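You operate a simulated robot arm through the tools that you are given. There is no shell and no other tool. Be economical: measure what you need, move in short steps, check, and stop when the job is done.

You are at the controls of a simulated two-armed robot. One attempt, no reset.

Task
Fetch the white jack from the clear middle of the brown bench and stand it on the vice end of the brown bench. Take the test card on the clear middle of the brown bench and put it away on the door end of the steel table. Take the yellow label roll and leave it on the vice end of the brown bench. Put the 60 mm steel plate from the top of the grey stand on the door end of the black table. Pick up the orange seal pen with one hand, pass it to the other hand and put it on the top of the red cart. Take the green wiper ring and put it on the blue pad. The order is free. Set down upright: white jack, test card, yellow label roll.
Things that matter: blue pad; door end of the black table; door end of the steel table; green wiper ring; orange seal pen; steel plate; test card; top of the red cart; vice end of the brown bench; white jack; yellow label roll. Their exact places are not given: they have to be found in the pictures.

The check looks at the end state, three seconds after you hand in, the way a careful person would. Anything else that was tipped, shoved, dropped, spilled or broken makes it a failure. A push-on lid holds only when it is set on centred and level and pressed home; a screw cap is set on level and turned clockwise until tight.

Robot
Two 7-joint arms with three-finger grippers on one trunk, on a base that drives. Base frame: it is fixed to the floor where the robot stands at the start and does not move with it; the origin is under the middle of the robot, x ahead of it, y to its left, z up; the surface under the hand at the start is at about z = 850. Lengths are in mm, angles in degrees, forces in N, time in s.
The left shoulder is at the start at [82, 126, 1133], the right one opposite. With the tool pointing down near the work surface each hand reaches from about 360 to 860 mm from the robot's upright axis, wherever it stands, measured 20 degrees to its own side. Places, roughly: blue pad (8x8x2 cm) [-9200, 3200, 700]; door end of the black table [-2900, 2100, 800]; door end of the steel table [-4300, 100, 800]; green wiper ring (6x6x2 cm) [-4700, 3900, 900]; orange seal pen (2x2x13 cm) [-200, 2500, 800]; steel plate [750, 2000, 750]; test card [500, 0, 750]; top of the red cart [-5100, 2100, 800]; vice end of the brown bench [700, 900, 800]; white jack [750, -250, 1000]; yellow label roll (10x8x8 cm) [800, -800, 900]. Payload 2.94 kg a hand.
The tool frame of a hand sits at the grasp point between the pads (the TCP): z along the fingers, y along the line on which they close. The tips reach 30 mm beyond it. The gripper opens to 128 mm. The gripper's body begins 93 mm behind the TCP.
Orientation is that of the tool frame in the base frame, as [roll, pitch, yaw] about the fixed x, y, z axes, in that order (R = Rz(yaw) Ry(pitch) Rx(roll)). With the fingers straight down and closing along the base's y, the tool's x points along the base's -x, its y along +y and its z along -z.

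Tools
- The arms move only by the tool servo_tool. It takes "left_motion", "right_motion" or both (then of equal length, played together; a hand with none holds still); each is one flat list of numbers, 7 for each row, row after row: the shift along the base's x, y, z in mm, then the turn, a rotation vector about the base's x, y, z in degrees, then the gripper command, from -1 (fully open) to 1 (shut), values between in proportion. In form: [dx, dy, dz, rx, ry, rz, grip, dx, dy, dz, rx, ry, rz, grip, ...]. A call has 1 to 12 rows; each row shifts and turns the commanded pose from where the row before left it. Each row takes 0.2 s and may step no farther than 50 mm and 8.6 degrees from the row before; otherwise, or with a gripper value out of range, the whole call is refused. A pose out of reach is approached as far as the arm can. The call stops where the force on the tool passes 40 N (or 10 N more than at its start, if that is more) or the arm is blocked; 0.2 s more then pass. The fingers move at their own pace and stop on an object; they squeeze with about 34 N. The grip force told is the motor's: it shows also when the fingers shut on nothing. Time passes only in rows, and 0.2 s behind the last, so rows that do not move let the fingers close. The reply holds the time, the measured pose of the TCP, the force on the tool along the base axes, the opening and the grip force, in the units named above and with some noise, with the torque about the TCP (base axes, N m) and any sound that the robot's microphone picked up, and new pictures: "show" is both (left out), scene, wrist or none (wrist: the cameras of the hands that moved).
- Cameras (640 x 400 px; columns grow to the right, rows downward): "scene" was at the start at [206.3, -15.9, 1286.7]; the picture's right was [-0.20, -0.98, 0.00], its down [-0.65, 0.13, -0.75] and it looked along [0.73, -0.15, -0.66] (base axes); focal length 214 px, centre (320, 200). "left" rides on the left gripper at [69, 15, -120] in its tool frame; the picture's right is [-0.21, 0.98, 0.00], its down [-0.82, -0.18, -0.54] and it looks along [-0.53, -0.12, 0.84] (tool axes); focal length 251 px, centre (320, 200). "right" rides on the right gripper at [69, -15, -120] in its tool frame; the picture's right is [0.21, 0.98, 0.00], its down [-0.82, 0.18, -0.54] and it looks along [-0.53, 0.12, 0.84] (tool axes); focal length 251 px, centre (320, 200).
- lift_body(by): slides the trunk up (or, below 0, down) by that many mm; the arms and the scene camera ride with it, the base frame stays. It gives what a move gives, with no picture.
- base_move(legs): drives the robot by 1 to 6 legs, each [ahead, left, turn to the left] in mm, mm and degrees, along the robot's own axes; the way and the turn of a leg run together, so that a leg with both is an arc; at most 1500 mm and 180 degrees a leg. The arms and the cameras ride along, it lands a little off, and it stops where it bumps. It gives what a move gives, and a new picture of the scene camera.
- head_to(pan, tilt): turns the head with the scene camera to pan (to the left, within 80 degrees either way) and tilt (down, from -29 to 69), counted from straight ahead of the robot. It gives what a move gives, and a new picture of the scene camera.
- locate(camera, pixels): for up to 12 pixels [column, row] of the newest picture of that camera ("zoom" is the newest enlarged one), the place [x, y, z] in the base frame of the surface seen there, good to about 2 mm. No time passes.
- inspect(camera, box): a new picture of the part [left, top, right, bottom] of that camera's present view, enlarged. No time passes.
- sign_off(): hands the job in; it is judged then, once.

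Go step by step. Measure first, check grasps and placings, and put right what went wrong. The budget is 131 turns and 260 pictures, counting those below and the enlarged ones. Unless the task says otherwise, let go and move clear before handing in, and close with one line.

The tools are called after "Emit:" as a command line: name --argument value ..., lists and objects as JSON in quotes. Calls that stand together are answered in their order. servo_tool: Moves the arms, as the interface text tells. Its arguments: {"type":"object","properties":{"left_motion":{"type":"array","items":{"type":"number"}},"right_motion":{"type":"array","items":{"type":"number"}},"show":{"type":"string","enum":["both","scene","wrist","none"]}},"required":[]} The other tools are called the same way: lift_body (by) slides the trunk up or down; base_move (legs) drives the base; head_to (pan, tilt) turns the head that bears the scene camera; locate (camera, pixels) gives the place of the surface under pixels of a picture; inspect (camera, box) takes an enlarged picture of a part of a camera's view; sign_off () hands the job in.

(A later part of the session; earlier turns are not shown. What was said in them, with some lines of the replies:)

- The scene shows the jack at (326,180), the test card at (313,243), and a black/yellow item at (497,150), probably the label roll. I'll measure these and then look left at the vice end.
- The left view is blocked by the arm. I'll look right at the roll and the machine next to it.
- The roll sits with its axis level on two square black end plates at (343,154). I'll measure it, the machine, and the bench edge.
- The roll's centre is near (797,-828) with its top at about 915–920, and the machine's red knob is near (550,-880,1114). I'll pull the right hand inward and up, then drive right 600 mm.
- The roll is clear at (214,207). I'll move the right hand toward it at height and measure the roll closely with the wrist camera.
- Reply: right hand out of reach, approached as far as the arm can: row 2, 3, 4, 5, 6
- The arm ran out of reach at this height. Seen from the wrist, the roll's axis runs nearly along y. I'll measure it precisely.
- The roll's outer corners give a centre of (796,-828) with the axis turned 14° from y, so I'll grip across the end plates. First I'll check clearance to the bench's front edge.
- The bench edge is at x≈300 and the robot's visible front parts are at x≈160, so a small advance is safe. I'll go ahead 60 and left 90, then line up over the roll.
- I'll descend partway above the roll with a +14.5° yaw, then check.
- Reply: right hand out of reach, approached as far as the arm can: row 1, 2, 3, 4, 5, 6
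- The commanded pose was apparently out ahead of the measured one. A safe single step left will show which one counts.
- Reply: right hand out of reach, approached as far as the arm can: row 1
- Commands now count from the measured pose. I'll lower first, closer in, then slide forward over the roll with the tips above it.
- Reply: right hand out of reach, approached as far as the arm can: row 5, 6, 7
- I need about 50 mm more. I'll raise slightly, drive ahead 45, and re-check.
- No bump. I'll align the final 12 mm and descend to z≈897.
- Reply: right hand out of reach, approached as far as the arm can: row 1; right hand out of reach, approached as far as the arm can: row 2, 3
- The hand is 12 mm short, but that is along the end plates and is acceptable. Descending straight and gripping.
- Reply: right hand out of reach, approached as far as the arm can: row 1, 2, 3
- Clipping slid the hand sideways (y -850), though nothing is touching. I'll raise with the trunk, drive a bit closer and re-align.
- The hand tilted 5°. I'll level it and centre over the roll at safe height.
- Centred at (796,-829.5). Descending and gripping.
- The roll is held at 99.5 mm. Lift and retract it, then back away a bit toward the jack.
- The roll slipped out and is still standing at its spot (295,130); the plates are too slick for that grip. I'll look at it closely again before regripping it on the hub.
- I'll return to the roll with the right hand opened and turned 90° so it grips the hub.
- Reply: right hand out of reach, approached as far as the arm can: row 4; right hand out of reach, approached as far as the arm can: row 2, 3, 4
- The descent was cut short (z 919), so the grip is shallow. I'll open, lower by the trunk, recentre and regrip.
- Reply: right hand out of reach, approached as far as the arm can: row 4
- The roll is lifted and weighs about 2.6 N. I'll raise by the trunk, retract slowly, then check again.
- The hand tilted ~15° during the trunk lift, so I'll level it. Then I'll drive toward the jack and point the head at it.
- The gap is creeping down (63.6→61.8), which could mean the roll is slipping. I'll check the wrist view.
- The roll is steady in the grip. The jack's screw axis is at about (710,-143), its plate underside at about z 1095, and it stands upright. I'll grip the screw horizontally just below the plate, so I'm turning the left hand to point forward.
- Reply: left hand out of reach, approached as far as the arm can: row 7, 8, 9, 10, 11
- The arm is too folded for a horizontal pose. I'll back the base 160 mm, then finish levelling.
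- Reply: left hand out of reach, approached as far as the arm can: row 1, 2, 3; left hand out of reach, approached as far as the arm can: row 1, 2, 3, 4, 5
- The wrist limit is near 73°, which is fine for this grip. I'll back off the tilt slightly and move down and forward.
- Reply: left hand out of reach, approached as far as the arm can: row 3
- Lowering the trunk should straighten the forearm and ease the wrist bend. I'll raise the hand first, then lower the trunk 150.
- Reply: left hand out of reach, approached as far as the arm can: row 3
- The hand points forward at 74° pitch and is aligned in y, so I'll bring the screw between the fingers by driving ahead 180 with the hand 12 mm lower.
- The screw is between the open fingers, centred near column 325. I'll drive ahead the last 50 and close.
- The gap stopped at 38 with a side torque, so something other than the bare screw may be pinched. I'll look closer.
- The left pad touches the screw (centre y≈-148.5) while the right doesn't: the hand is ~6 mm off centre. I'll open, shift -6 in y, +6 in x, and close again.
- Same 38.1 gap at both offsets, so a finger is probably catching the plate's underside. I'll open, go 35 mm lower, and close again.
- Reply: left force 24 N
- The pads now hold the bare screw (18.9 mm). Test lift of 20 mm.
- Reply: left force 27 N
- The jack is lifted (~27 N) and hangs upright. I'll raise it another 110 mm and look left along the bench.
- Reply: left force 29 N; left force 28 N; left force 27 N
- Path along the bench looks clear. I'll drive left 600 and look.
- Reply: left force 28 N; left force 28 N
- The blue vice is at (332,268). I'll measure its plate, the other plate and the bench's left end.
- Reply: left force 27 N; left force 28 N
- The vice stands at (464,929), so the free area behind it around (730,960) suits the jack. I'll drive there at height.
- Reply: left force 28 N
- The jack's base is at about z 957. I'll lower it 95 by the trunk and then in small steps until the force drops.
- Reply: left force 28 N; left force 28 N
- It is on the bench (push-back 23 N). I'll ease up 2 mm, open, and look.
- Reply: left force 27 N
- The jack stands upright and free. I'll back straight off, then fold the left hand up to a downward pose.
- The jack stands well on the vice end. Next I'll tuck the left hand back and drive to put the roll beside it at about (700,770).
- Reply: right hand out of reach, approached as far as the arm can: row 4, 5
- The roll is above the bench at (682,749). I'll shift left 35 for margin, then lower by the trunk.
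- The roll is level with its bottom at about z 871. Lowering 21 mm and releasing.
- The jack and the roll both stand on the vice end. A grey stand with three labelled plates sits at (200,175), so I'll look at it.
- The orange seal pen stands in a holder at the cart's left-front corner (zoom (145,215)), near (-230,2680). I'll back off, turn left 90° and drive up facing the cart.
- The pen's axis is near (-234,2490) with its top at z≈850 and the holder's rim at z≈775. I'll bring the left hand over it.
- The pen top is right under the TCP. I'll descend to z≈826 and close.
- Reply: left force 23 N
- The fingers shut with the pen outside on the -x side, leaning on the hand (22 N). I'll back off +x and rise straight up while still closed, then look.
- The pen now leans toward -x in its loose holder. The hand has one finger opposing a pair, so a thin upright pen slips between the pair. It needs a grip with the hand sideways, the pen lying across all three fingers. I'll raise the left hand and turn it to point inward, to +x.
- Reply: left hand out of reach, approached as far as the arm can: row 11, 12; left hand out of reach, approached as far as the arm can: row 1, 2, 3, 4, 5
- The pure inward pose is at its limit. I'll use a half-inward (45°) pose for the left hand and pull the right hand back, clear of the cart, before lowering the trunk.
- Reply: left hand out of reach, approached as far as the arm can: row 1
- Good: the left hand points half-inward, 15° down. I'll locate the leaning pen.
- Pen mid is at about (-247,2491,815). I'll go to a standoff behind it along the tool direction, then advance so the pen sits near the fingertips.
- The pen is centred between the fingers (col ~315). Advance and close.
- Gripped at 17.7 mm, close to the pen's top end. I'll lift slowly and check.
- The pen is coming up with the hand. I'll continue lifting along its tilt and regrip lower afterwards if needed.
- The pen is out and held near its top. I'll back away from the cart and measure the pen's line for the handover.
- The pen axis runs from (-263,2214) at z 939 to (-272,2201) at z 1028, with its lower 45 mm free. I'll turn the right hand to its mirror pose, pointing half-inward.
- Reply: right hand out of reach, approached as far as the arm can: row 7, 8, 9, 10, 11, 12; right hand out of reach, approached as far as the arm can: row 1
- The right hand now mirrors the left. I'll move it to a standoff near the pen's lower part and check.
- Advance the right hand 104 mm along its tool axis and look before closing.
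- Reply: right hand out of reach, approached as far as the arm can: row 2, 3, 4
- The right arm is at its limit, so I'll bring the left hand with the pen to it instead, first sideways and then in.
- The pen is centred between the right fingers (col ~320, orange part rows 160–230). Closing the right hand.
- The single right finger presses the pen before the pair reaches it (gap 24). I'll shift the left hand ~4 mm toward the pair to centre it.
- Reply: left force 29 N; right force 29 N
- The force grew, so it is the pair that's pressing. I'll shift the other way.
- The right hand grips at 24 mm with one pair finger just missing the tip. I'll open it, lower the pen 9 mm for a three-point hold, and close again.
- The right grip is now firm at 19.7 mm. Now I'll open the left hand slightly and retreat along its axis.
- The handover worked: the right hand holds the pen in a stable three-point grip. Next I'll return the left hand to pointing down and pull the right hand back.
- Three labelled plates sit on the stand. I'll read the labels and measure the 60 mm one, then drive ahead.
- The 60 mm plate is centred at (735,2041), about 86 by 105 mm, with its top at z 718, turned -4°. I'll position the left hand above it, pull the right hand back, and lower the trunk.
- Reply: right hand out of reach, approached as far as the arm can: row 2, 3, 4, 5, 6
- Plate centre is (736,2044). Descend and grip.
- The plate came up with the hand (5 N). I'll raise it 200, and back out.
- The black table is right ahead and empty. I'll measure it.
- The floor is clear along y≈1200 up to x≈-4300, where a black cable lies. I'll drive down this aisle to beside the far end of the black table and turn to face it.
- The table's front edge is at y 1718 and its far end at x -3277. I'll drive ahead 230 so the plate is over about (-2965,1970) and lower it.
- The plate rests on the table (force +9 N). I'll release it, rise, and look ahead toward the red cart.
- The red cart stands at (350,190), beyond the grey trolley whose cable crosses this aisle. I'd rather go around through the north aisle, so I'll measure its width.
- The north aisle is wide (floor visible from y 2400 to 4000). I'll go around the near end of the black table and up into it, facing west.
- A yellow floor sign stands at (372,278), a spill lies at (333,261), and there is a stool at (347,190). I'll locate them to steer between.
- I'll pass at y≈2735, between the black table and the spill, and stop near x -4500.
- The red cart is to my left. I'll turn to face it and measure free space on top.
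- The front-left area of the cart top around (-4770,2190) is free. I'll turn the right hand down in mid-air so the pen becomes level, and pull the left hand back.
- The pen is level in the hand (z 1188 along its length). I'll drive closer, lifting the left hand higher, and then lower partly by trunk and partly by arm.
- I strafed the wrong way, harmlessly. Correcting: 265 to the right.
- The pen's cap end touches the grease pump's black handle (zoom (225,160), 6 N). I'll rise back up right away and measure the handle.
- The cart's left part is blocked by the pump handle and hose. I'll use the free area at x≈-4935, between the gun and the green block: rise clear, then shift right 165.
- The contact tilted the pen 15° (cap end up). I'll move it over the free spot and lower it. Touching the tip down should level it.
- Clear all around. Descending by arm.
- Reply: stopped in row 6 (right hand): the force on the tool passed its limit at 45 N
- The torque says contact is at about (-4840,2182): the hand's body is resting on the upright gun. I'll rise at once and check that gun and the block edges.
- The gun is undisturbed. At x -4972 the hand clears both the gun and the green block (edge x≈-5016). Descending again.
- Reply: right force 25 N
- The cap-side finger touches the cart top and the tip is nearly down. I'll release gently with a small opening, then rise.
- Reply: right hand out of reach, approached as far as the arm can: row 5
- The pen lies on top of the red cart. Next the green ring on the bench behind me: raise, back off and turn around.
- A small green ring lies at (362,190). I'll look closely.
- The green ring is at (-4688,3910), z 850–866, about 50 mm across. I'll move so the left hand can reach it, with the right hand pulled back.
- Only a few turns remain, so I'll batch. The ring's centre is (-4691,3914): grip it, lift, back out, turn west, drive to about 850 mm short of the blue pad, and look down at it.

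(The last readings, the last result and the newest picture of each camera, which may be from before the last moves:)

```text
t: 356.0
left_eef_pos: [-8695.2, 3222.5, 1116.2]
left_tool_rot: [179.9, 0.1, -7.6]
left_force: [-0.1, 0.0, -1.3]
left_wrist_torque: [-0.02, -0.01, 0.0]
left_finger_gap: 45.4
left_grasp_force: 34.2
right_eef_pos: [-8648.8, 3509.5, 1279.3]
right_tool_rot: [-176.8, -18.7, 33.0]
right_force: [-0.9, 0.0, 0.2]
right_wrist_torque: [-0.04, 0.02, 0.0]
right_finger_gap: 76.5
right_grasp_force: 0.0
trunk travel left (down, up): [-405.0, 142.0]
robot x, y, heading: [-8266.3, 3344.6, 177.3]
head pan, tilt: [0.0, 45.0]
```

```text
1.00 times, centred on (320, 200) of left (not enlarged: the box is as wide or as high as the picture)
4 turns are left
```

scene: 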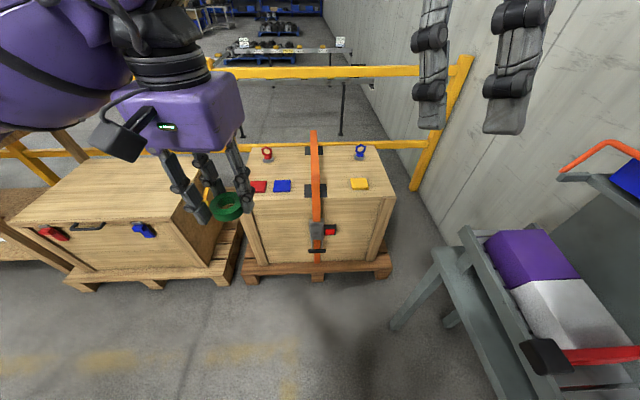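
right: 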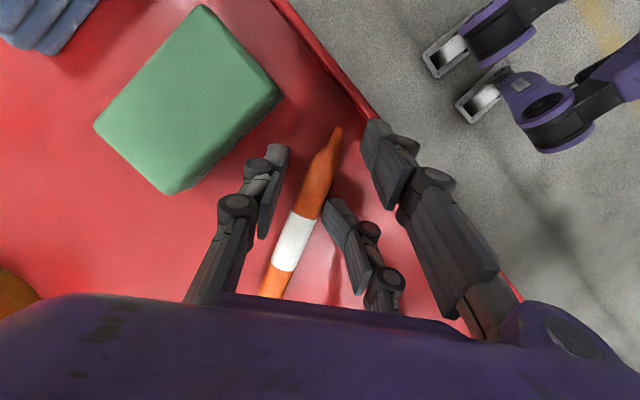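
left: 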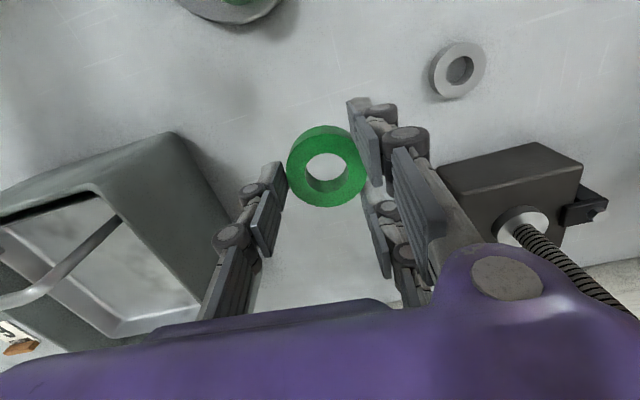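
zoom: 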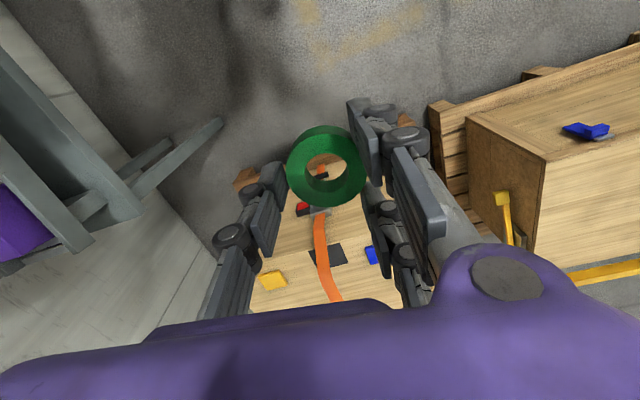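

The blue pad is at scene pixel (282,186), about (-9185,3217) on the strapped crate (crate top z 690), and the ring is well held. I'll place it in one batch, look, and start back east for the card.

Emit:
base_move --legs '[[230, 0, 0]]'

Emit:
lift_body --by -250

Emit:
servo_tool --left_motion '[-43.3, -2.7, -10, 0, 0, 0, 1, -43.3, -2.7, -10, 0, 0, 0, 1, -43.3, -2.7, -10, 0, 0, 0, 1, -43.3, -2.7, -10, 0, 0, 0, 1, -43.3, -2.6, -10, 0, 0, 0, 1, -43.3, -2.6, -10, 0, 0, 0, 1]' --show "wrist"

Emit:
servo_tool --left_motion '[0, 0, -20, 0, 0, 0, 1, 0, 0, -20, 0, 0, 0, 1, 0, 0, -15, 0, 0, 0, 1, 0, 0, -10, 0, 0, 0, 1, 0, 0, -5, 0, 0, 0, 1, 0, 0, -3.5, 0, 0, 0, 1]' --show "none"

Emit:
servo_tool --left_motion '[0, 0, 0, 0, 0, 0, 0.2, 0, 0, 0, 0, 0, 0, 0.1, 0, 0, 0, 0, 0, 0, 0]' --show "wrist"

Emit:
servo_tool --left_motion '[0, 0, 20, 0, 0, 0, 0, 0, 0, 40, 0, 0, 0, 0, 0, 0, 40, 0, 0, 0, 0, 40, 0, 20, 0, 0, 0, 0, 40, 0, 20, 0, 0, 0, 0, 40, 0, 20, 0, 0, 0, 0, 40, 0, 20, 0, 0, 0, 0, 40, 0, 20, 0, 0, 0, 0]' --show "scene"

Emit:
inspect --camera "scene" --box '[200, 120, 400, 260]'

Emit:
lift_body --by 250

Emit:
base_move --legs '[[-1400, 370, 2.7], [-1500, 0, 0], [-1300, 220, 0]]'

```text
t: 357.7
left_eef_pos: [-8924.6, 3230.2, 1116.0]
left_tool_rot: [179.9, 0.2, -7.5]
left_force: [-0.2, -0.3, 0.9]
left_wrist_torque: [0.01, -0.02, 0.05]
left_finger_gap: 45.2
left_grasp_force: 34.2
right_eef_pos: [-8880.1, 3516.9, 1279.7]
right_tool_rot: [-176.7, -18.6, 33.0]
right_force: [-0.7, 0.5, 0.4]
right_wrist_torque: [0.02, -0.01, 0.0]
right_finger_gap: 76.5
right_grasp_force: 0.0
trunk travel left (down, up): [-405.0, 142.0]
robot x, y, heading: [-8495.7, 3353.2, 177.6]
head pan, tilt: [0.0, 45.0]
```

scene: 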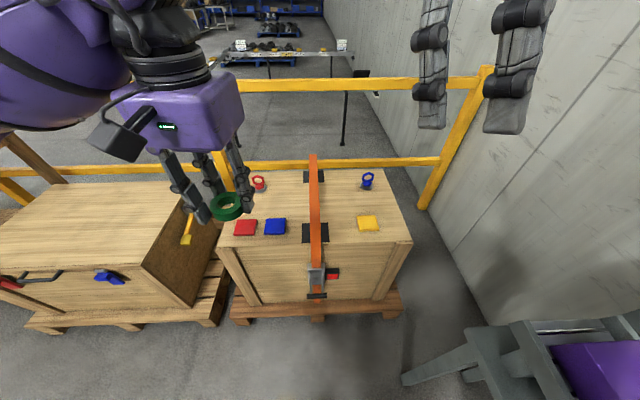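

```text
t: 360.3
left_eef_pos: [-8924.5, 3229.6, 867.1]
left_tool_rot: [180.0, 0.3, -7.5]
left_force: [0.4, 0.0, -0.3]
left_wrist_torque: [-0.01, 0.01, 0.04]
left_finger_gap: 45.2
left_grasp_force: 34.0
right_eef_pos: [-8909.3, 3517.5, 996.3]
right_tool_rot: [-179.9, -22.3, 34.0]
right_force: [0.6, -0.6, 0.0]
right_wrist_torque: [-0.01, 0.02, 0.02]
right_finger_gap: 76.7
right_grasp_force: 0.0
trunk travel left (down, up): [-155.0, 392.0]
robot x, y, heading: [-8497.2, 3348.0, 177.4]
head pan, tilt: [0.0, 45.0]
```

```text
t: 361.7
left_eef_pos: [-9184.2, 3217.7, 807.4]
left_tool_rot: [179.8, 0.1, -7.5]
left_force: [-0.5, -0.8, -0.8]
left_wrist_torque: [-0.03, -0.03, -0.01]
left_finger_gap: 45.5
left_grasp_force: 34.0
right_eef_pos: [-8910.8, 3517.1, 997.2]
right_tool_rot: [-179.9, -22.4, 34.0]
right_force: [1.2, -0.1, 0.1]
right_wrist_torque: [0.01, 0.01, 0.0]
right_finger_gap: 76.7
right_grasp_force: 0.2
trunk travel left (down, up): [-155.0, 392.0]
robot x, y, heading: [-8490.5, 3347.5, 177.4]
head pan, tilt: [0.0, 45.0]
```

left: 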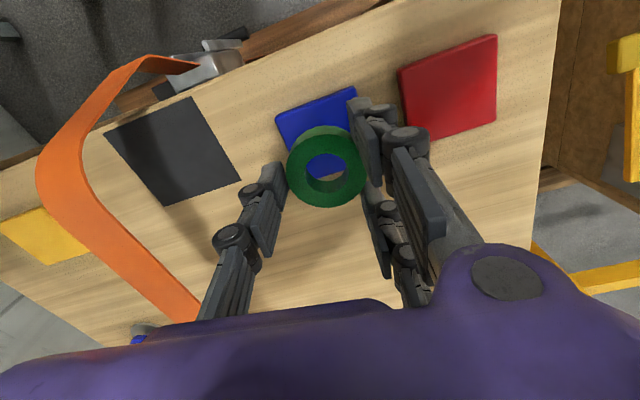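

```text
t: 363.1
left_eef_pos: [-9184.0, 3215.8, 737.1]
left_tool_rot: [179.9, 0.7, -7.5]
left_force: [-0.3, -1.1, 16.8]
left_wrist_torque: [0.18, -0.22, -0.01]
left_finger_gap: 45.6
left_grasp_force: 34.8
right_eef_pos: [-8909.1, 3516.6, 998.0]
right_tool_rot: [-179.9, -22.3, 34.0]
right_force: [0.4, 0.2, -0.5]
right_wrist_torque: [-0.01, 0.03, -0.01]
right_finger_gap: 77.0
right_grasp_force: 0.0
trunk travel left (down, up): [-155.0, 392.0]
robot x, y, heading: [-8496.3, 3349.5, 177.4]
head pan, tilt: [0.0, 45.0]
```

```text
t: 363.9
left_eef_pos: [-9184.0, 3214.5, 732.1]
left_tool_rot: [179.9, 0.2, -7.4]
left_force: [0.5, 0.4, -0.5]
left_wrist_torque: [-0.03, -0.01, 0.01]
left_finger_gap: 63.8
left_grasp_force: 0.1
right_eef_pos: [-8910.4, 3518.1, 997.3]
right_tool_rot: [-179.9, -22.4, 34.1]
right_force: [-0.5, 0.3, 0.6]
right_wrist_torque: [0.02, 0.0, -0.01]
right_finger_gap: 76.6
right_grasp_force: 0.1
trunk travel left (down, up): [-155.0, 392.0]
robot x, y, heading: [-8493.1, 3351.9, 177.7]
head pan, tilt: [0.0, 45.0]
```

left: 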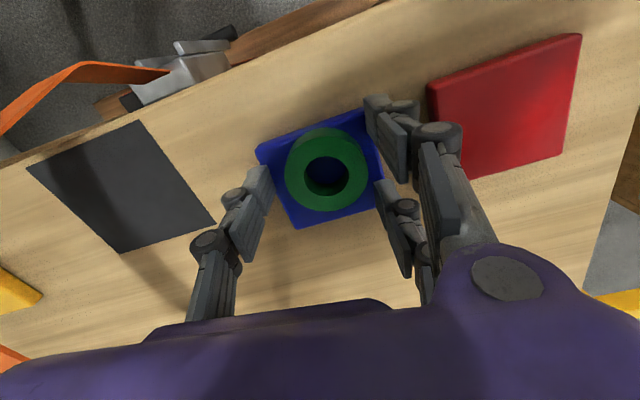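

```text
t: 365.7
left_eef_pos: [-8982.0, 3211.8, 937.2]
left_tool_rot: [179.9, 0.2, -7.4]
left_force: [-0.4, 0.4, -0.3]
left_wrist_torque: [0.02, 0.03, 0.02]
left_finger_gap: 64.2
left_grasp_force: 0.1
right_eef_pos: [-8908.4, 3517.2, 998.7]
right_tool_rot: [-179.9, -22.4, 34.1]
right_force: [1.0, -0.4, -0.4]
right_wrist_torque: [0.04, 0.03, 0.03]
right_finger_gap: 77.1
right_grasp_force: 0.0
trunk travel left (down, up): [-155.0, 392.0]
robot x, y, heading: [-8497.0, 3353.5, 177.3]
head pan, tilt: [0.0, 45.0]
```

scene: 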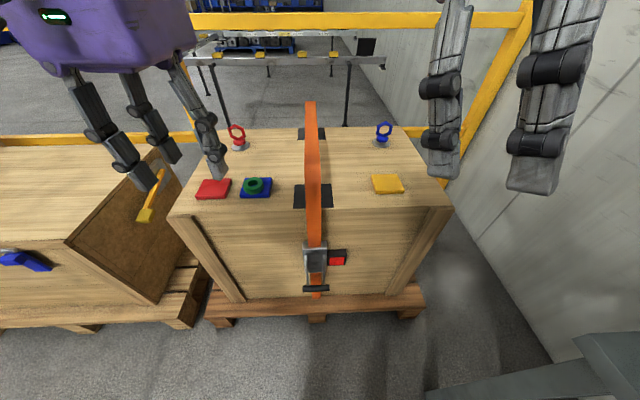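

```text
2.86 times, centred on (300, 190) of scene
```

zoom: 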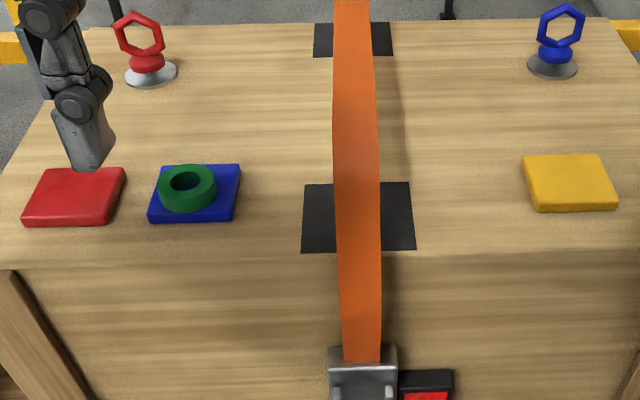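

```text
t: 368.3
left_eef_pos: [-8983.6, 3213.9, 1182.1]
left_tool_rot: [179.9, 0.1, -7.6]
left_force: [0.2, 0.1, -0.3]
left_wrist_torque: [0.01, -0.04, 0.01]
left_finger_gap: 63.9
left_grasp_force: 0.0
right_eef_pos: [-8910.0, 3517.0, 1248.2]
right_tool_rot: [-179.8, -22.4, 34.1]
right_force: [-0.7, -0.7, 0.3]
right_wrist_torque: [0.02, -0.02, -0.01]
right_finger_gap: 76.9
right_grasp_force: 0.0
trunk travel left (down, up): [-405.0, 142.0]
robot x, y, heading: [-8494.9, 3355.1, 177.7]
head pan, tilt: [0.0, 45.0]
```

```text
t: 388.7
left_eef_pos: [-4793.3, 2581.2, 1183.0]
left_tool_rot: [179.9, 0.2, -5.1]
left_force: [-1.3, 0.8, -0.6]
left_wrist_torque: [0.0, 0.01, 0.0]
left_finger_gap: 63.9
left_grasp_force: 0.0
right_eef_pos: [-4730.5, 2886.4, 1247.4]
right_tool_rot: [-179.9, -22.4, 36.3]
right_force: [0.1, -0.5, 0.0]
right_wrist_torque: [-0.01, -0.01, 0.01]
right_finger_gap: 76.8
right_grasp_force: 0.2
trunk travel left (down, up): [-405.0, 142.0]
robot x, y, heading: [-4313.1, 2740.2, 180.0]
head pan, tilt: [0.0, 45.0]
3 turns are left
```

scene: 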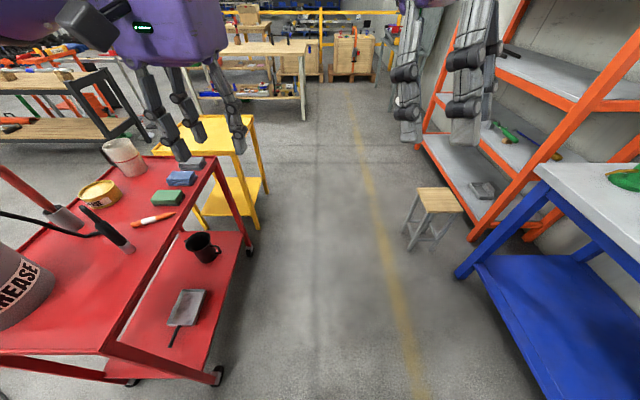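

The ring sits on the blue pad. Next, one batch: back through the gap, around to the brown bench, facing the test card with close views of it.

Emit:
base_move --legs '[[-1500, 0, 0], [-1450, 0, 0], [-250, 0, 0], [0, 1500, 0], [0, 240, 0], [-1000, 0, 0]]'

Emit:
base_move --legs '[[0, 0, 180], [0, -1250, 0]]'

Emit:
head_to --pan 20 --tilt 46

Emit:
inspect --camera "scene" --box '[220, 120, 420, 280]'

Emit:
locate --camera "scene" --pixels '[[290, 180], [320, 180], [350, 180], [290, 200], [320, 200], [350, 200], [290, 220], [320, 220], [350, 220], [320, 160], [320, 240], [260, 200]]'

Emit:
inspect --camera "left" --box '[260, 80, 460, 240]'

Emit:
locate --camera "zoom" --pixels '[[240, 140], [300, 140], [360, 140], [240, 190], [300, 190], [360, 190], [240, 240], [300, 240], [360, 240], [300, 100], [300, 290], [420, 190]]'

```text
t: 424.3
left_eef_pos: [-671.7, 779.6, 1183.5]
left_tool_rot: [179.9, 0.3, -6.6]
left_force: [0.4, -0.1, 0.3]
left_wrist_torque: [0.0, -0.01, -0.01]
left_finger_gap: 63.9
left_grasp_force: 0.1
right_eef_pos: [-602.5, 1084.2, 1247.6]
right_tool_rot: [-179.9, -22.4, 34.9]
right_force: [-0.7, -0.1, 0.0]
right_wrist_torque: [-0.01, -0.02, -0.01]
right_finger_gap: 76.6
right_grasp_force: 0.1
trunk travel left (down, up): [-405.0, 142.0]
robot x, y, heading: [-190.0, 927.7, 178.4]
head pan, tilt: [0.0, 45.0]
```

scene: 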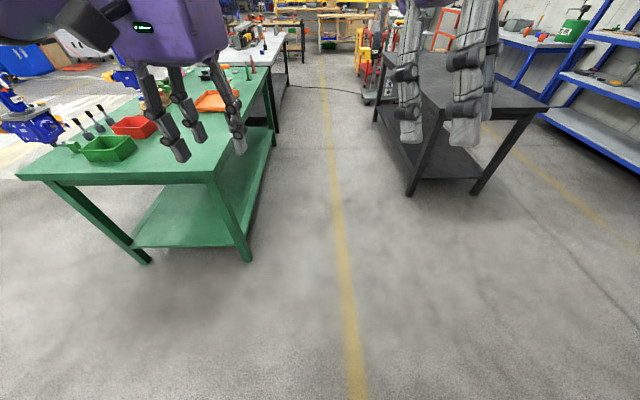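

```text
t: 442.9
left_eef_pos: [224.6, -223.8, 1184.2]
left_tool_rot: [179.9, 0.2, 170.7]
left_force: [-0.3, -0.4, -0.2]
left_wrist_torque: [0.03, 0.01, -0.03]
left_finger_gap: 63.8
left_grasp_force: 0.0
right_eef_pos: [140.7, -524.0, 1248.0]
right_tool_rot: [-179.9, -22.4, -147.8]
right_force: [-0.3, 0.9, -0.3]
right_wrist_torque: [-0.01, 0.0, 0.04]
right_finger_gap: 76.7
right_grasp_force: 0.1
trunk travel left (down, up): [-405.0, 142.0]
robot x, y, heading: [-268.6, -347.1, -4.4]
head pan, tilt: [0.0, 45.0]
```

scene: 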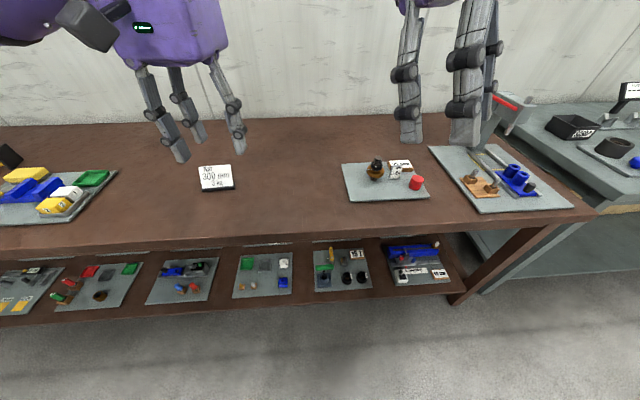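

```text
t: 443.8
left_eef_pos: [223.9, -223.6, 1184.5]
left_tool_rot: [179.9, 0.2, 170.7]
left_force: [0.3, -0.2, 0.5]
left_wrist_torque: [0.01, 0.0, -0.01]
left_finger_gap: 63.8
left_grasp_force: 0.1
right_eef_pos: [139.9, -523.6, 1248.4]
right_tool_rot: [-179.9, -22.4, -147.8]
right_force: [0.4, -0.5, 0.0]
right_wrist_torque: [0.02, -0.03, 0.01]
right_finger_gap: 76.6
right_grasp_force: 0.1
trunk travel left (down, up): [-405.0, 142.0]
robot x, y, heading: [-267.9, -344.3, -4.3]
head pan, tilt: [20.0, 46.0]
```

scene: 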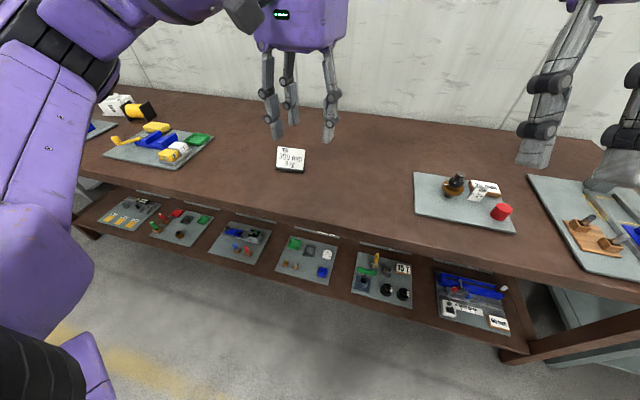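

```text
2.50 times, centred on (320, 200) of scene
```

zoom: 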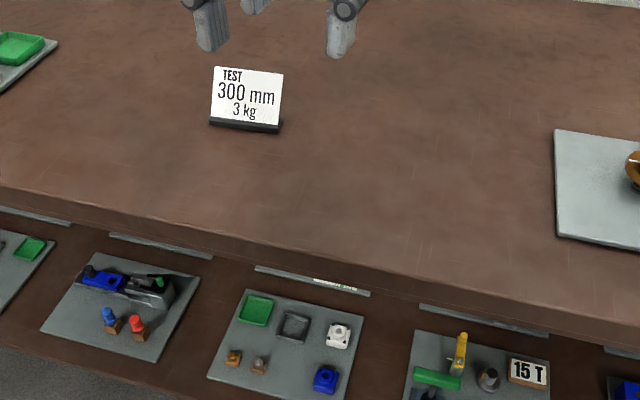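

```text
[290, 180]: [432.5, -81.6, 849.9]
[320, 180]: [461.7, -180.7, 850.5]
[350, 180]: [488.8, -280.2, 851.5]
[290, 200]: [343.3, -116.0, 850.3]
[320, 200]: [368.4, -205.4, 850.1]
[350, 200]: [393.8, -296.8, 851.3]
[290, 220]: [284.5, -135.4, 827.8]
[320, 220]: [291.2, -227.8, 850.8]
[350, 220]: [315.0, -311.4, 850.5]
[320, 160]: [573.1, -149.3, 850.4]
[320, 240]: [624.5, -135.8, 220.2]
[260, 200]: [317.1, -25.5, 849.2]
```

```text
2.50 times, centred on (360, 160) of left
```

zoom: 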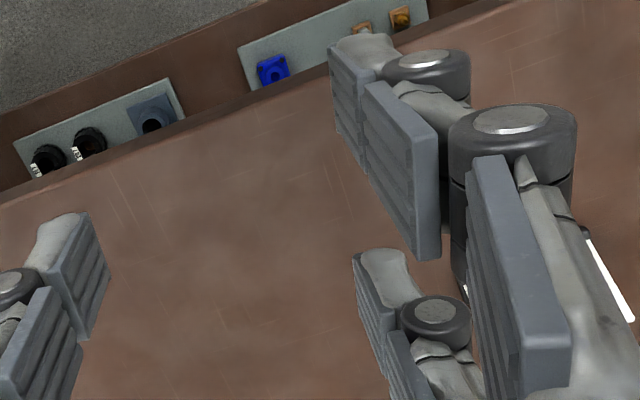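

```text
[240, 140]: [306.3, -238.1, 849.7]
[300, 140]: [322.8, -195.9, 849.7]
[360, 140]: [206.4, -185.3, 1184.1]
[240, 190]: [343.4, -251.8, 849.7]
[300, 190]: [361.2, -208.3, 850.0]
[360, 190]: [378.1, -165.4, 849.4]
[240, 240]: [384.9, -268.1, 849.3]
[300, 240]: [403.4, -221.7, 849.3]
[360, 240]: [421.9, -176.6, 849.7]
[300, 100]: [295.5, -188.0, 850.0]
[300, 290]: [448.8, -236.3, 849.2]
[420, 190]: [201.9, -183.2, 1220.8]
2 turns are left
```

The robot stands at (-268,-344), heading -4.3°. From the initial measurements the card is centred at (500,-61), about 107 mm wide, its base at z 850. I'll close in, grip it across its sides, lift, and carry it to the steel table, then view both.

Emit:
base_move --legs '[[140, 130, 0]]'

Emit:
servo_tool --left_motion '[31.7, 10.9, -25, 0, 0, 2.3, -1, 31.7, 10.9, -25, 0, 0, 2.3, -1, 31.7, 10.9, -25, 0, 0, 2.3, -1, 31.6, 10.8, -25, 0, 0, 2.4, -1, 0, 0, -40, 0, 0, 0, -1, 0, 0, -40, 0, 0, 0, -1, 0, 0, -40, 0, 0, 0, -1, 0, 0, -40, 0, 0, 0, -1, 0, 0, -25, 0, 0, 0, -1, 0, 0, -16.5, 0, 0, 0, -1]' --show "wrist"

Emit:
servo_tool --left_motion '[0, 0, 0, 0, 0, 0, -0.6, 0, 0, 0, 0, 0, 0, 0, 0, 0, 0, 0, 0, 0, 1, 0, 0, 0, 0, 0, 0, 1, 0, 0, 0, 0, 0, 0, 1]' --show "wrist"

Emit:
servo_tool --left_motion '[0, 0, 10, 0, 0, 0, 1, 0, 0, 20, 0, 0, 0, 1, 0, 0, 35, 0, 0, 0, 1, 0, 0, 40, 0, 0, 0, 1, -30, 0, 40, 0, 0, 0, 1, -30, 0, 20, 0, 0, 0, 1, -30, 0, 20, 0, 0, 0, 1]' --show "both"

Emit:
base_move --legs '[[-250, 0, 4.3], [0, 1290, 0], [-1500, 0, 0], [-1500, 0, 0], [-830, 0, 0], [0, 0, -90]]'

Emit:
head_to --pan 10 --tilt 40

Emit:
locate --camera "scene" --pixels '[[240, 130], [320, 130], [400, 130], [240, 165], [320, 165], [400, 165], [240, 200], [320, 200], [400, 200], [240, 240], [320, 240], [400, 240]]'

Emit:
inspect --camera "left" --box '[0, 0, 640, 400]'

Emit:
inspect --camera "scene" --box '[160, 60, 480, 260]'

```text
t: 445.6
left_eef_pos: [372.7, -102.5, 1183.7]
left_tool_rot: [179.9, 0.2, 170.6]
left_force: [-0.5, -0.4, 0.1]
left_wrist_torque: [-0.01, 0.0, -0.01]
left_finger_gap: 64.0
left_grasp_force: 0.0
right_eef_pos: [288.1, -403.2, 1247.5]
right_tool_rot: [-180.0, -22.2, -147.8]
right_force: [-0.1, -0.5, 0.9]
right_wrist_torque: [-0.01, 0.01, 0.02]
right_finger_gap: 76.8
right_grasp_force: 0.1
trunk travel left (down, up): [-405.0, 142.0]
robot x, y, heading: [-121.2, -227.0, -4.2]
head pan, tilt: [20.0, 46.0]
```

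scene: 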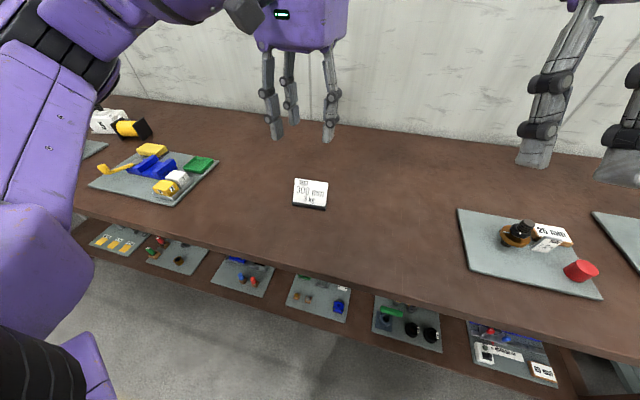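

```text
t: 447.8
left_eef_pos: [498.8, -60.4, 881.9]
left_tool_rot: [179.9, 0.2, 179.9]
left_force: [0.4, 0.6, -0.4]
left_wrist_torque: [0.03, 0.02, -0.03]
left_finger_gap: 127.8
left_grasp_force: 0.1
right_eef_pos: [288.3, -403.7, 1248.1]
right_tool_rot: [-180.0, -22.3, -147.8]
right_force: [-0.6, -0.3, -0.2]
right_wrist_torque: [-0.01, -0.01, 0.0]
right_finger_gap: 76.7
right_grasp_force: 0.0
trunk travel left (down, up): [-405.0, 142.0]
robot x, y, heading: [-122.5, -226.4, -4.2]
head pan, tilt: [20.0, 46.0]
```

left: 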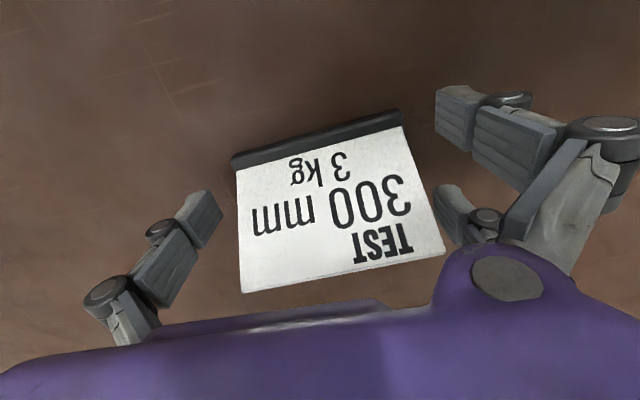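

```text
t: 449.0
left_eef_pos: [499.4, -61.0, 882.8]
left_tool_rot: [-180.0, 0.3, 179.9]
left_force: [3.6, 0.0, 13.7]
left_wrist_torque: [-0.74, 0.11, 0.21]
left_finger_gap: 99.9
left_grasp_force: 33.6
right_eef_pos: [287.5, -403.0, 1248.6]
right_tool_rot: [-179.8, -22.3, -147.7]
right_force: [0.0, -0.3, -0.1]
right_wrist_torque: [0.0, 0.02, -0.02]
right_finger_gap: 76.6
right_grasp_force: 0.1
trunk travel left (down, up): [-405.0, 142.0]
robot x, y, heading: [-116.0, -225.0, -4.2]
head pan, tilt: [20.0, 46.0]
```

left: 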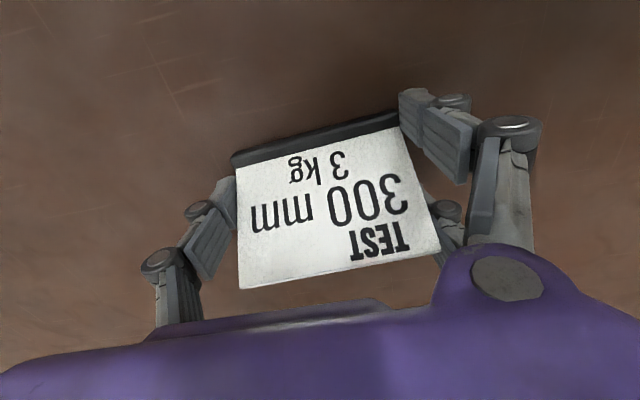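

```text
t: 450.6
left_eef_pos: [406.5, -62.0, 1064.5]
left_tool_rot: [180.0, 0.2, 179.8]
left_force: [0.2, 0.1, -1.0]
left_wrist_torque: [0.03, -0.02, 0.02]
left_finger_gap: 99.8
left_grasp_force: 33.9
right_eef_pos: [287.8, -403.8, 1248.0]
right_tool_rot: [-179.9, -22.3, -147.8]
right_force: [0.3, -0.7, 0.5]
right_wrist_torque: [-0.01, -0.06, -0.04]
right_finger_gap: 76.7
right_grasp_force: 0.0
trunk travel left (down, up): [-405.0, 142.0]
robot x, y, heading: [-121.2, -226.5, -4.6]
head pan, tilt: [20.0, 46.0]
```

scene: 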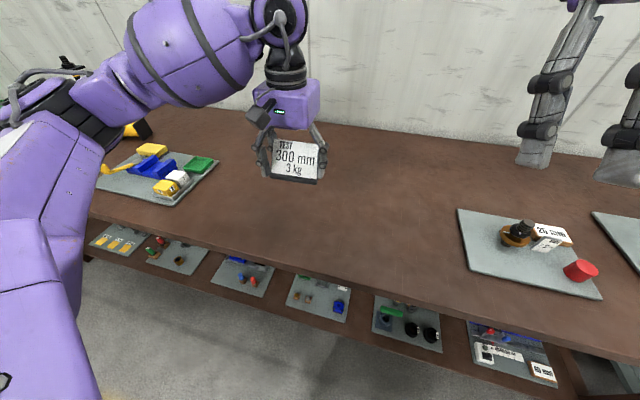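
left: 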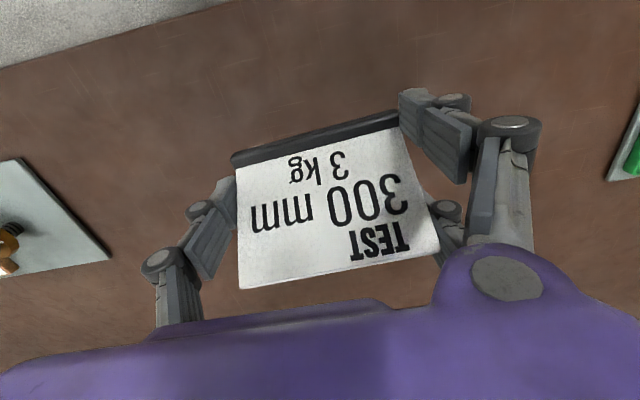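

```text
t: 485.4
left_eef_pos: [-3942.2, 410.2, 1064.8]
left_tool_rot: [-180.0, 0.2, 99.0]
left_force: [-0.2, -0.4, -0.8]
left_wrist_torque: [-0.01, 0.0, -0.01]
left_finger_gap: 97.3
left_grasp_force: 34.0
right_eef_pos: [-4298.0, 473.6, 1246.8]
right_tool_rot: [-179.9, -22.4, 131.3]
right_force: [0.1, -0.5, -0.3]
right_wrist_torque: [0.03, -0.02, 0.01]
right_finger_gap: 77.0
right_grasp_force: 0.1
trunk travel left (down, up): [-405.0, 142.0]
robot x, y, heading: [-4182.7, 902.1, -85.4]
head pan, tilt: [20.0, 46.0]
```

scene: 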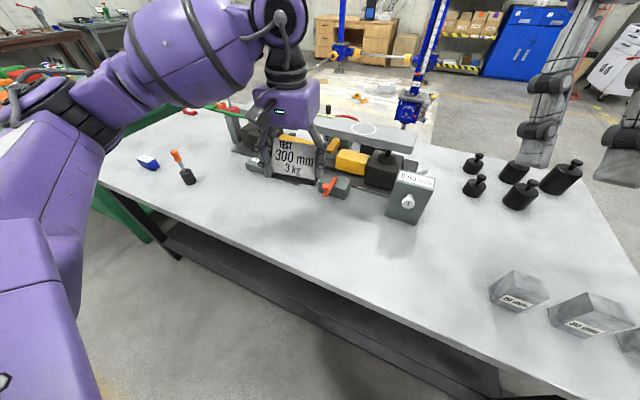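

```text
t: 486.1
left_eef_pos: [-3941.4, 410.1, 1065.6]
left_tool_rot: [179.9, 0.2, 99.0]
left_force: [1.0, 0.0, -1.1]
left_wrist_torque: [-0.02, 0.01, 0.0]
left_finger_gap: 97.0
left_grasp_force: 33.6
right_eef_pos: [-4298.2, 474.9, 1247.2]
right_tool_rot: [-179.9, -22.3, 131.3]
right_force: [-0.3, 0.8, 0.1]
right_wrist_torque: [-0.01, -0.01, -0.02]
right_finger_gap: 76.6
right_grasp_force: 0.1
trunk travel left (down, up): [-405.0, 142.0]
robot x, y, heading: [-4185.6, 903.7, -85.2]
head pan, tilt: [10.0, 40.0]
```

scene: 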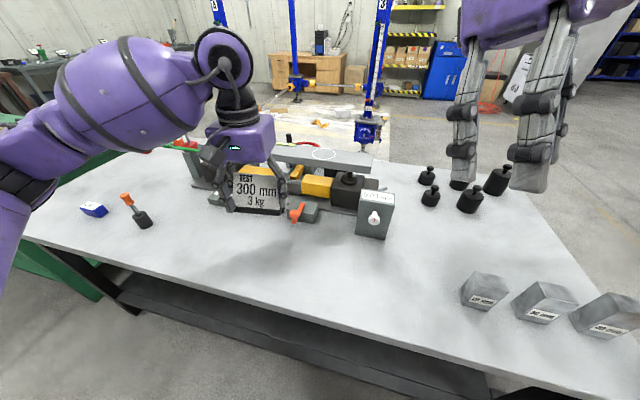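

```text
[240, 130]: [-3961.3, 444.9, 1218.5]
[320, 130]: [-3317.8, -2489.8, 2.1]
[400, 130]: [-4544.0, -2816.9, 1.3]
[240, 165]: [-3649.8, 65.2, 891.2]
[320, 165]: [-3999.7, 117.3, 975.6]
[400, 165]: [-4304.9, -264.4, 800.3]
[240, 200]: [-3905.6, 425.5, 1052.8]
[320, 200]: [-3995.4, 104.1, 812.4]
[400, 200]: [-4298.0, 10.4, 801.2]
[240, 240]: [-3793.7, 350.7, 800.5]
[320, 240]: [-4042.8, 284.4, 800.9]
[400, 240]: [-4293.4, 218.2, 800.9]
```

```text
1.00 times, centred on (320, 200) of left (not enlarged: the box is as wide or as high as the picture)
```

zoom: 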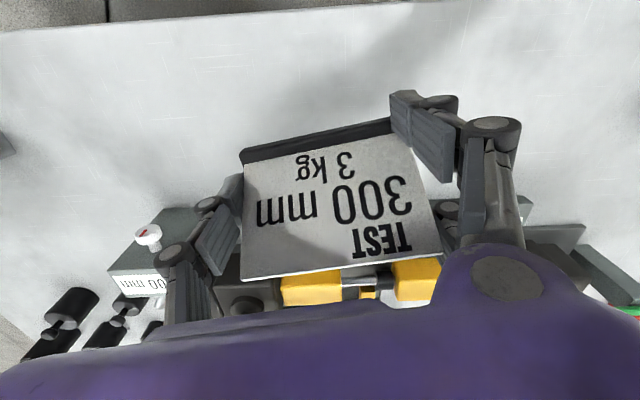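

```text
2.00 times, centred on (320, 160) of scene
1 turns are left
```

zoom: 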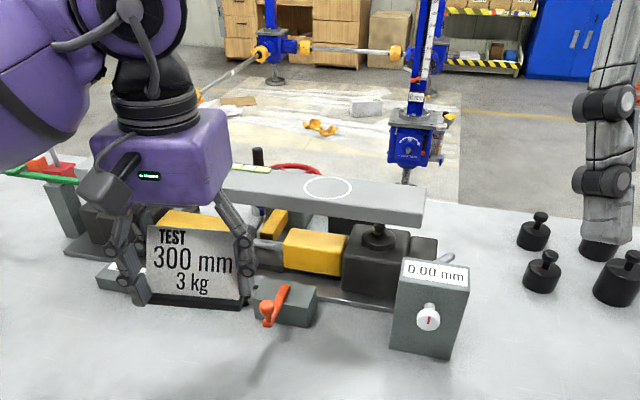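

The card is held level in the left hand at (-3941,410,1065). The steel table's top at the door end is z 801, and (-4335,320) is free, between the gauge box (x > -4275, y < 245) and the grey blocks (x < -4440). In this last turn I'll shift over, lower, release, rise clear and hand in.

Five items are confirmed in pictures: the jack, the roll, the plate, the pen and the ring. The card's set-down will not be seen before I hand in.

Emit:
base_move --legs '[[0, -190, 0]]'

Emit:
servo_tool --left_motion '[-40.8, -14.9, 0, 0, 0, 0, 1, -40.8, -14.9, 0, 0, 0, 0, 1, -40.8, -14.9, 0, 0, 0, 0, 1, -40.8, -14.9, 0, 0, 0, 0, 1, -40.8, -14.9, 0, 0, 0, 0, 1]' --right_motion '[-32, 22, 5, 0, 0, 0, -0.2, -32, 22, 5, 0, 0, 0, -0.2, -32, 22, 5, 0, 0, 0, -0.2, -32, 22, 5, 0, 0, 0, -0.2, -32, 22, 5, 0, 0, 0, -0.2]' --show "none"

Emit:
servo_tool --left_motion '[0, 0, -40, 0, 0, 0, 1, 0, 0, -40, 0, 0, 0, 1, 0, 0, -40, 0, 0, 0, 1, 0, 0, -40, 0, 0, 0, 1, 0, 0, -40, 0, 0, 0, 1]' --show "none"

Emit:
servo_tool --left_motion '[0, 0, -15, 0, 0, 0, 1, 0, 0, -8, 0, 0, 0, 1, 0, 0, -5, 0, 0, 0, 1, 0, 0, -3.5, 0, 0, 0, 1]' --show "none"

Emit:
servo_tool --left_motion '[0, 0, 0, 0, 0, 0, -0.6, 0, 0, 0, 0, 0, 0, -0.75, 0, 0, 0, 0, 0, 0, -1, 0, 0, 0, 0, 0, 0, -1]' --show "none"

Emit:
servo_tool --left_motion '[0, 0, 15, 0, 0, 0, -1, 0, 0, 35, 0, 0, 0, -1, 0, 0, 40, 0, 0, 0, -1, 0, 0, 40, 0, 0, 0, -1, 0, 0, 40, 0, 0, 0, -1, 0, 0, 40, 0, 0, 0, -1]' --show "scene"

Emit:
sign_off

```text
t: 488.4
left_eef_pos: [-4130.4, 394.9, 1064.5]
left_tool_rot: [179.9, 0.2, 99.2]
left_force: [-0.2, 0.7, -0.5]
left_wrist_torque: [-0.01, 0.01, -0.03]
left_finger_gap: 97.1
left_grasp_force: 34.1
right_eef_pos: [-4486.4, 459.7, 1246.9]
right_tool_rot: [-179.9, -22.4, 131.4]
right_force: [0.8, 0.0, -0.1]
right_wrist_torque: [-0.01, -0.02, -0.02]
right_finger_gap: 76.5
right_grasp_force: 0.0
trunk travel left (down, up): [-405.0, 142.0]
robot x, y, heading: [-4378.7, 891.3, -85.2]
head pan, tilt: [10.0, 40.0]
```

scene: 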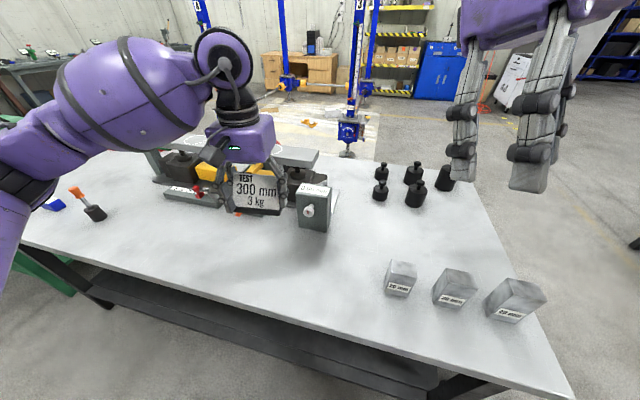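

```text
t: 489.6
left_eef_pos: [-4338.7, 321.1, 1063.4]
left_tool_rot: [179.9, 0.2, 99.1]
left_force: [-0.2, 0.1, -0.8]
left_wrist_torque: [0.02, -0.02, -0.01]
left_finger_gap: 96.9
left_grasp_force: 33.5
right_eef_pos: [-4602.8, 562.9, 1218.8]
right_tool_rot: [-180.0, -22.4, 131.4]
right_force: [0.1, 0.1, 0.6]
right_wrist_torque: [0.01, -0.06, -0.03]
right_finger_gap: 76.9
right_grasp_force: 0.1
right hand out of reach, approached as far as the arm can: row 3, 4, 5
trunk travel left (down, up): [-405.0, 142.0]
robot x, y, heading: [-4378.5, 890.4, -85.2]
head pan, tilt: [10.0, 40.0]
```

```text
t: 490.8
left_eef_pos: [-4334.9, 321.6, 866.2]
left_tool_rot: [180.0, 0.2, 99.1]
left_force: [0.4, 0.1, -0.5]
left_wrist_torque: [-0.02, 0.0, 0.0]
left_finger_gap: 96.7
left_grasp_force: 34.1
right_eef_pos: [-4599.4, 563.1, 1220.6]
right_tool_rot: [-179.9, -22.4, 131.4]
right_force: [0.7, -0.3, 0.2]
right_wrist_torque: [0.0, -0.01, 0.03]
right_finger_gap: 76.9
right_grasp_force: 0.1
trunk travel left (down, up): [-405.0, 142.0]
robot x, y, heading: [-4379.4, 890.5, -85.0]
head pan, tilt: [10.0, 40.0]
```

```text
t: 491.8
left_eef_pos: [-4334.9, 320.0, 836.9]
left_tool_rot: [-179.8, 0.6, 99.1]
left_force: [7.0, 1.2, 32.2]
left_wrist_torque: [0.48, 1.41, -0.16]
left_finger_gap: 97.2
left_grasp_force: 34.1
right_eef_pos: [-4598.4, 565.7, 1220.5]
right_tool_rot: [-179.8, -22.3, 131.3]
right_force: [0.1, -0.2, 0.1]
right_wrist_torque: [0.01, 0.0, -0.01]
right_finger_gap: 76.8
right_grasp_force: 0.0
trunk travel left (down, up): [-405.0, 142.0]
robot x, y, heading: [-4380.0, 889.7, -85.0]
head pan, tilt: [10.0, 40.0]
```

```text
t: 492.8
left_eef_pos: [-4334.6, 320.9, 831.5]
left_tool_rot: [179.9, 0.2, 99.0]
left_force: [-0.5, -0.1, -0.5]
left_wrist_torque: [0.01, 0.0, 0.01]
left_finger_gap: 128.6
left_grasp_force: 0.0
right_eef_pos: [-4599.5, 563.1, 1220.4]
right_tool_rot: [-179.9, -22.4, 131.4]
right_force: [-1.1, 0.1, 0.2]
right_wrist_torque: [-0.04, 0.04, 0.0]
right_finger_gap: 76.8
right_grasp_force: 0.1
trunk travel left (down, up): [-405.0, 142.0]
robot x, y, heading: [-4375.1, 886.6, -85.2]
head pan, tilt: [10.0, 40.0]
```

```text
t: 494.2
left_eef_pos: [-4334.8, 321.3, 1042.2]
left_tool_rot: [179.8, 0.1, 99.1]
left_force: [0.2, 0.0, -0.6]
left_wrist_torque: [0.0, -0.06, -0.02]
left_finger_gap: 128.2
left_grasp_force: 0.1
right_eef_pos: [-4600.8, 563.6, 1219.1]
right_tool_rot: [-179.9, -22.4, 131.4]
right_force: [-0.2, 0.4, -0.1]
right_wrist_torque: [0.0, -0.01, -0.03]
right_finger_gap: 77.1
right_grasp_force: 0.0
trunk travel left (down, up): [-405.0, 142.0]
robot x, y, heading: [-4375.4, 887.4, -85.2]
head pan, tilt: [10.0, 40.0]
```

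scene: 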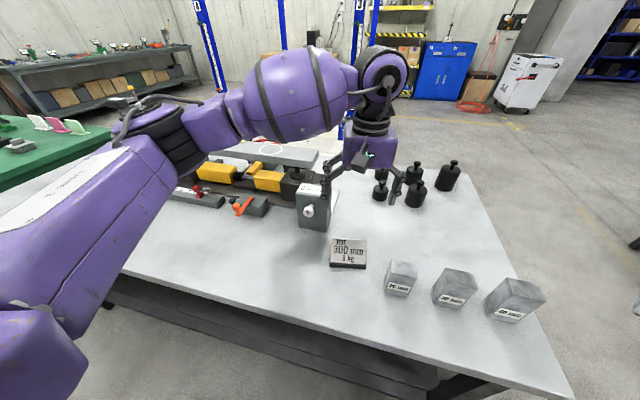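

```text
The job is handed in.
```

I handed the job in with all six items placed and both hands clear; the last picture shows the test card on the steel table at (348,252), though on the way I bumped the grease pump's handle and hose gun on the red cart, and both looked undisturbed afterwards.
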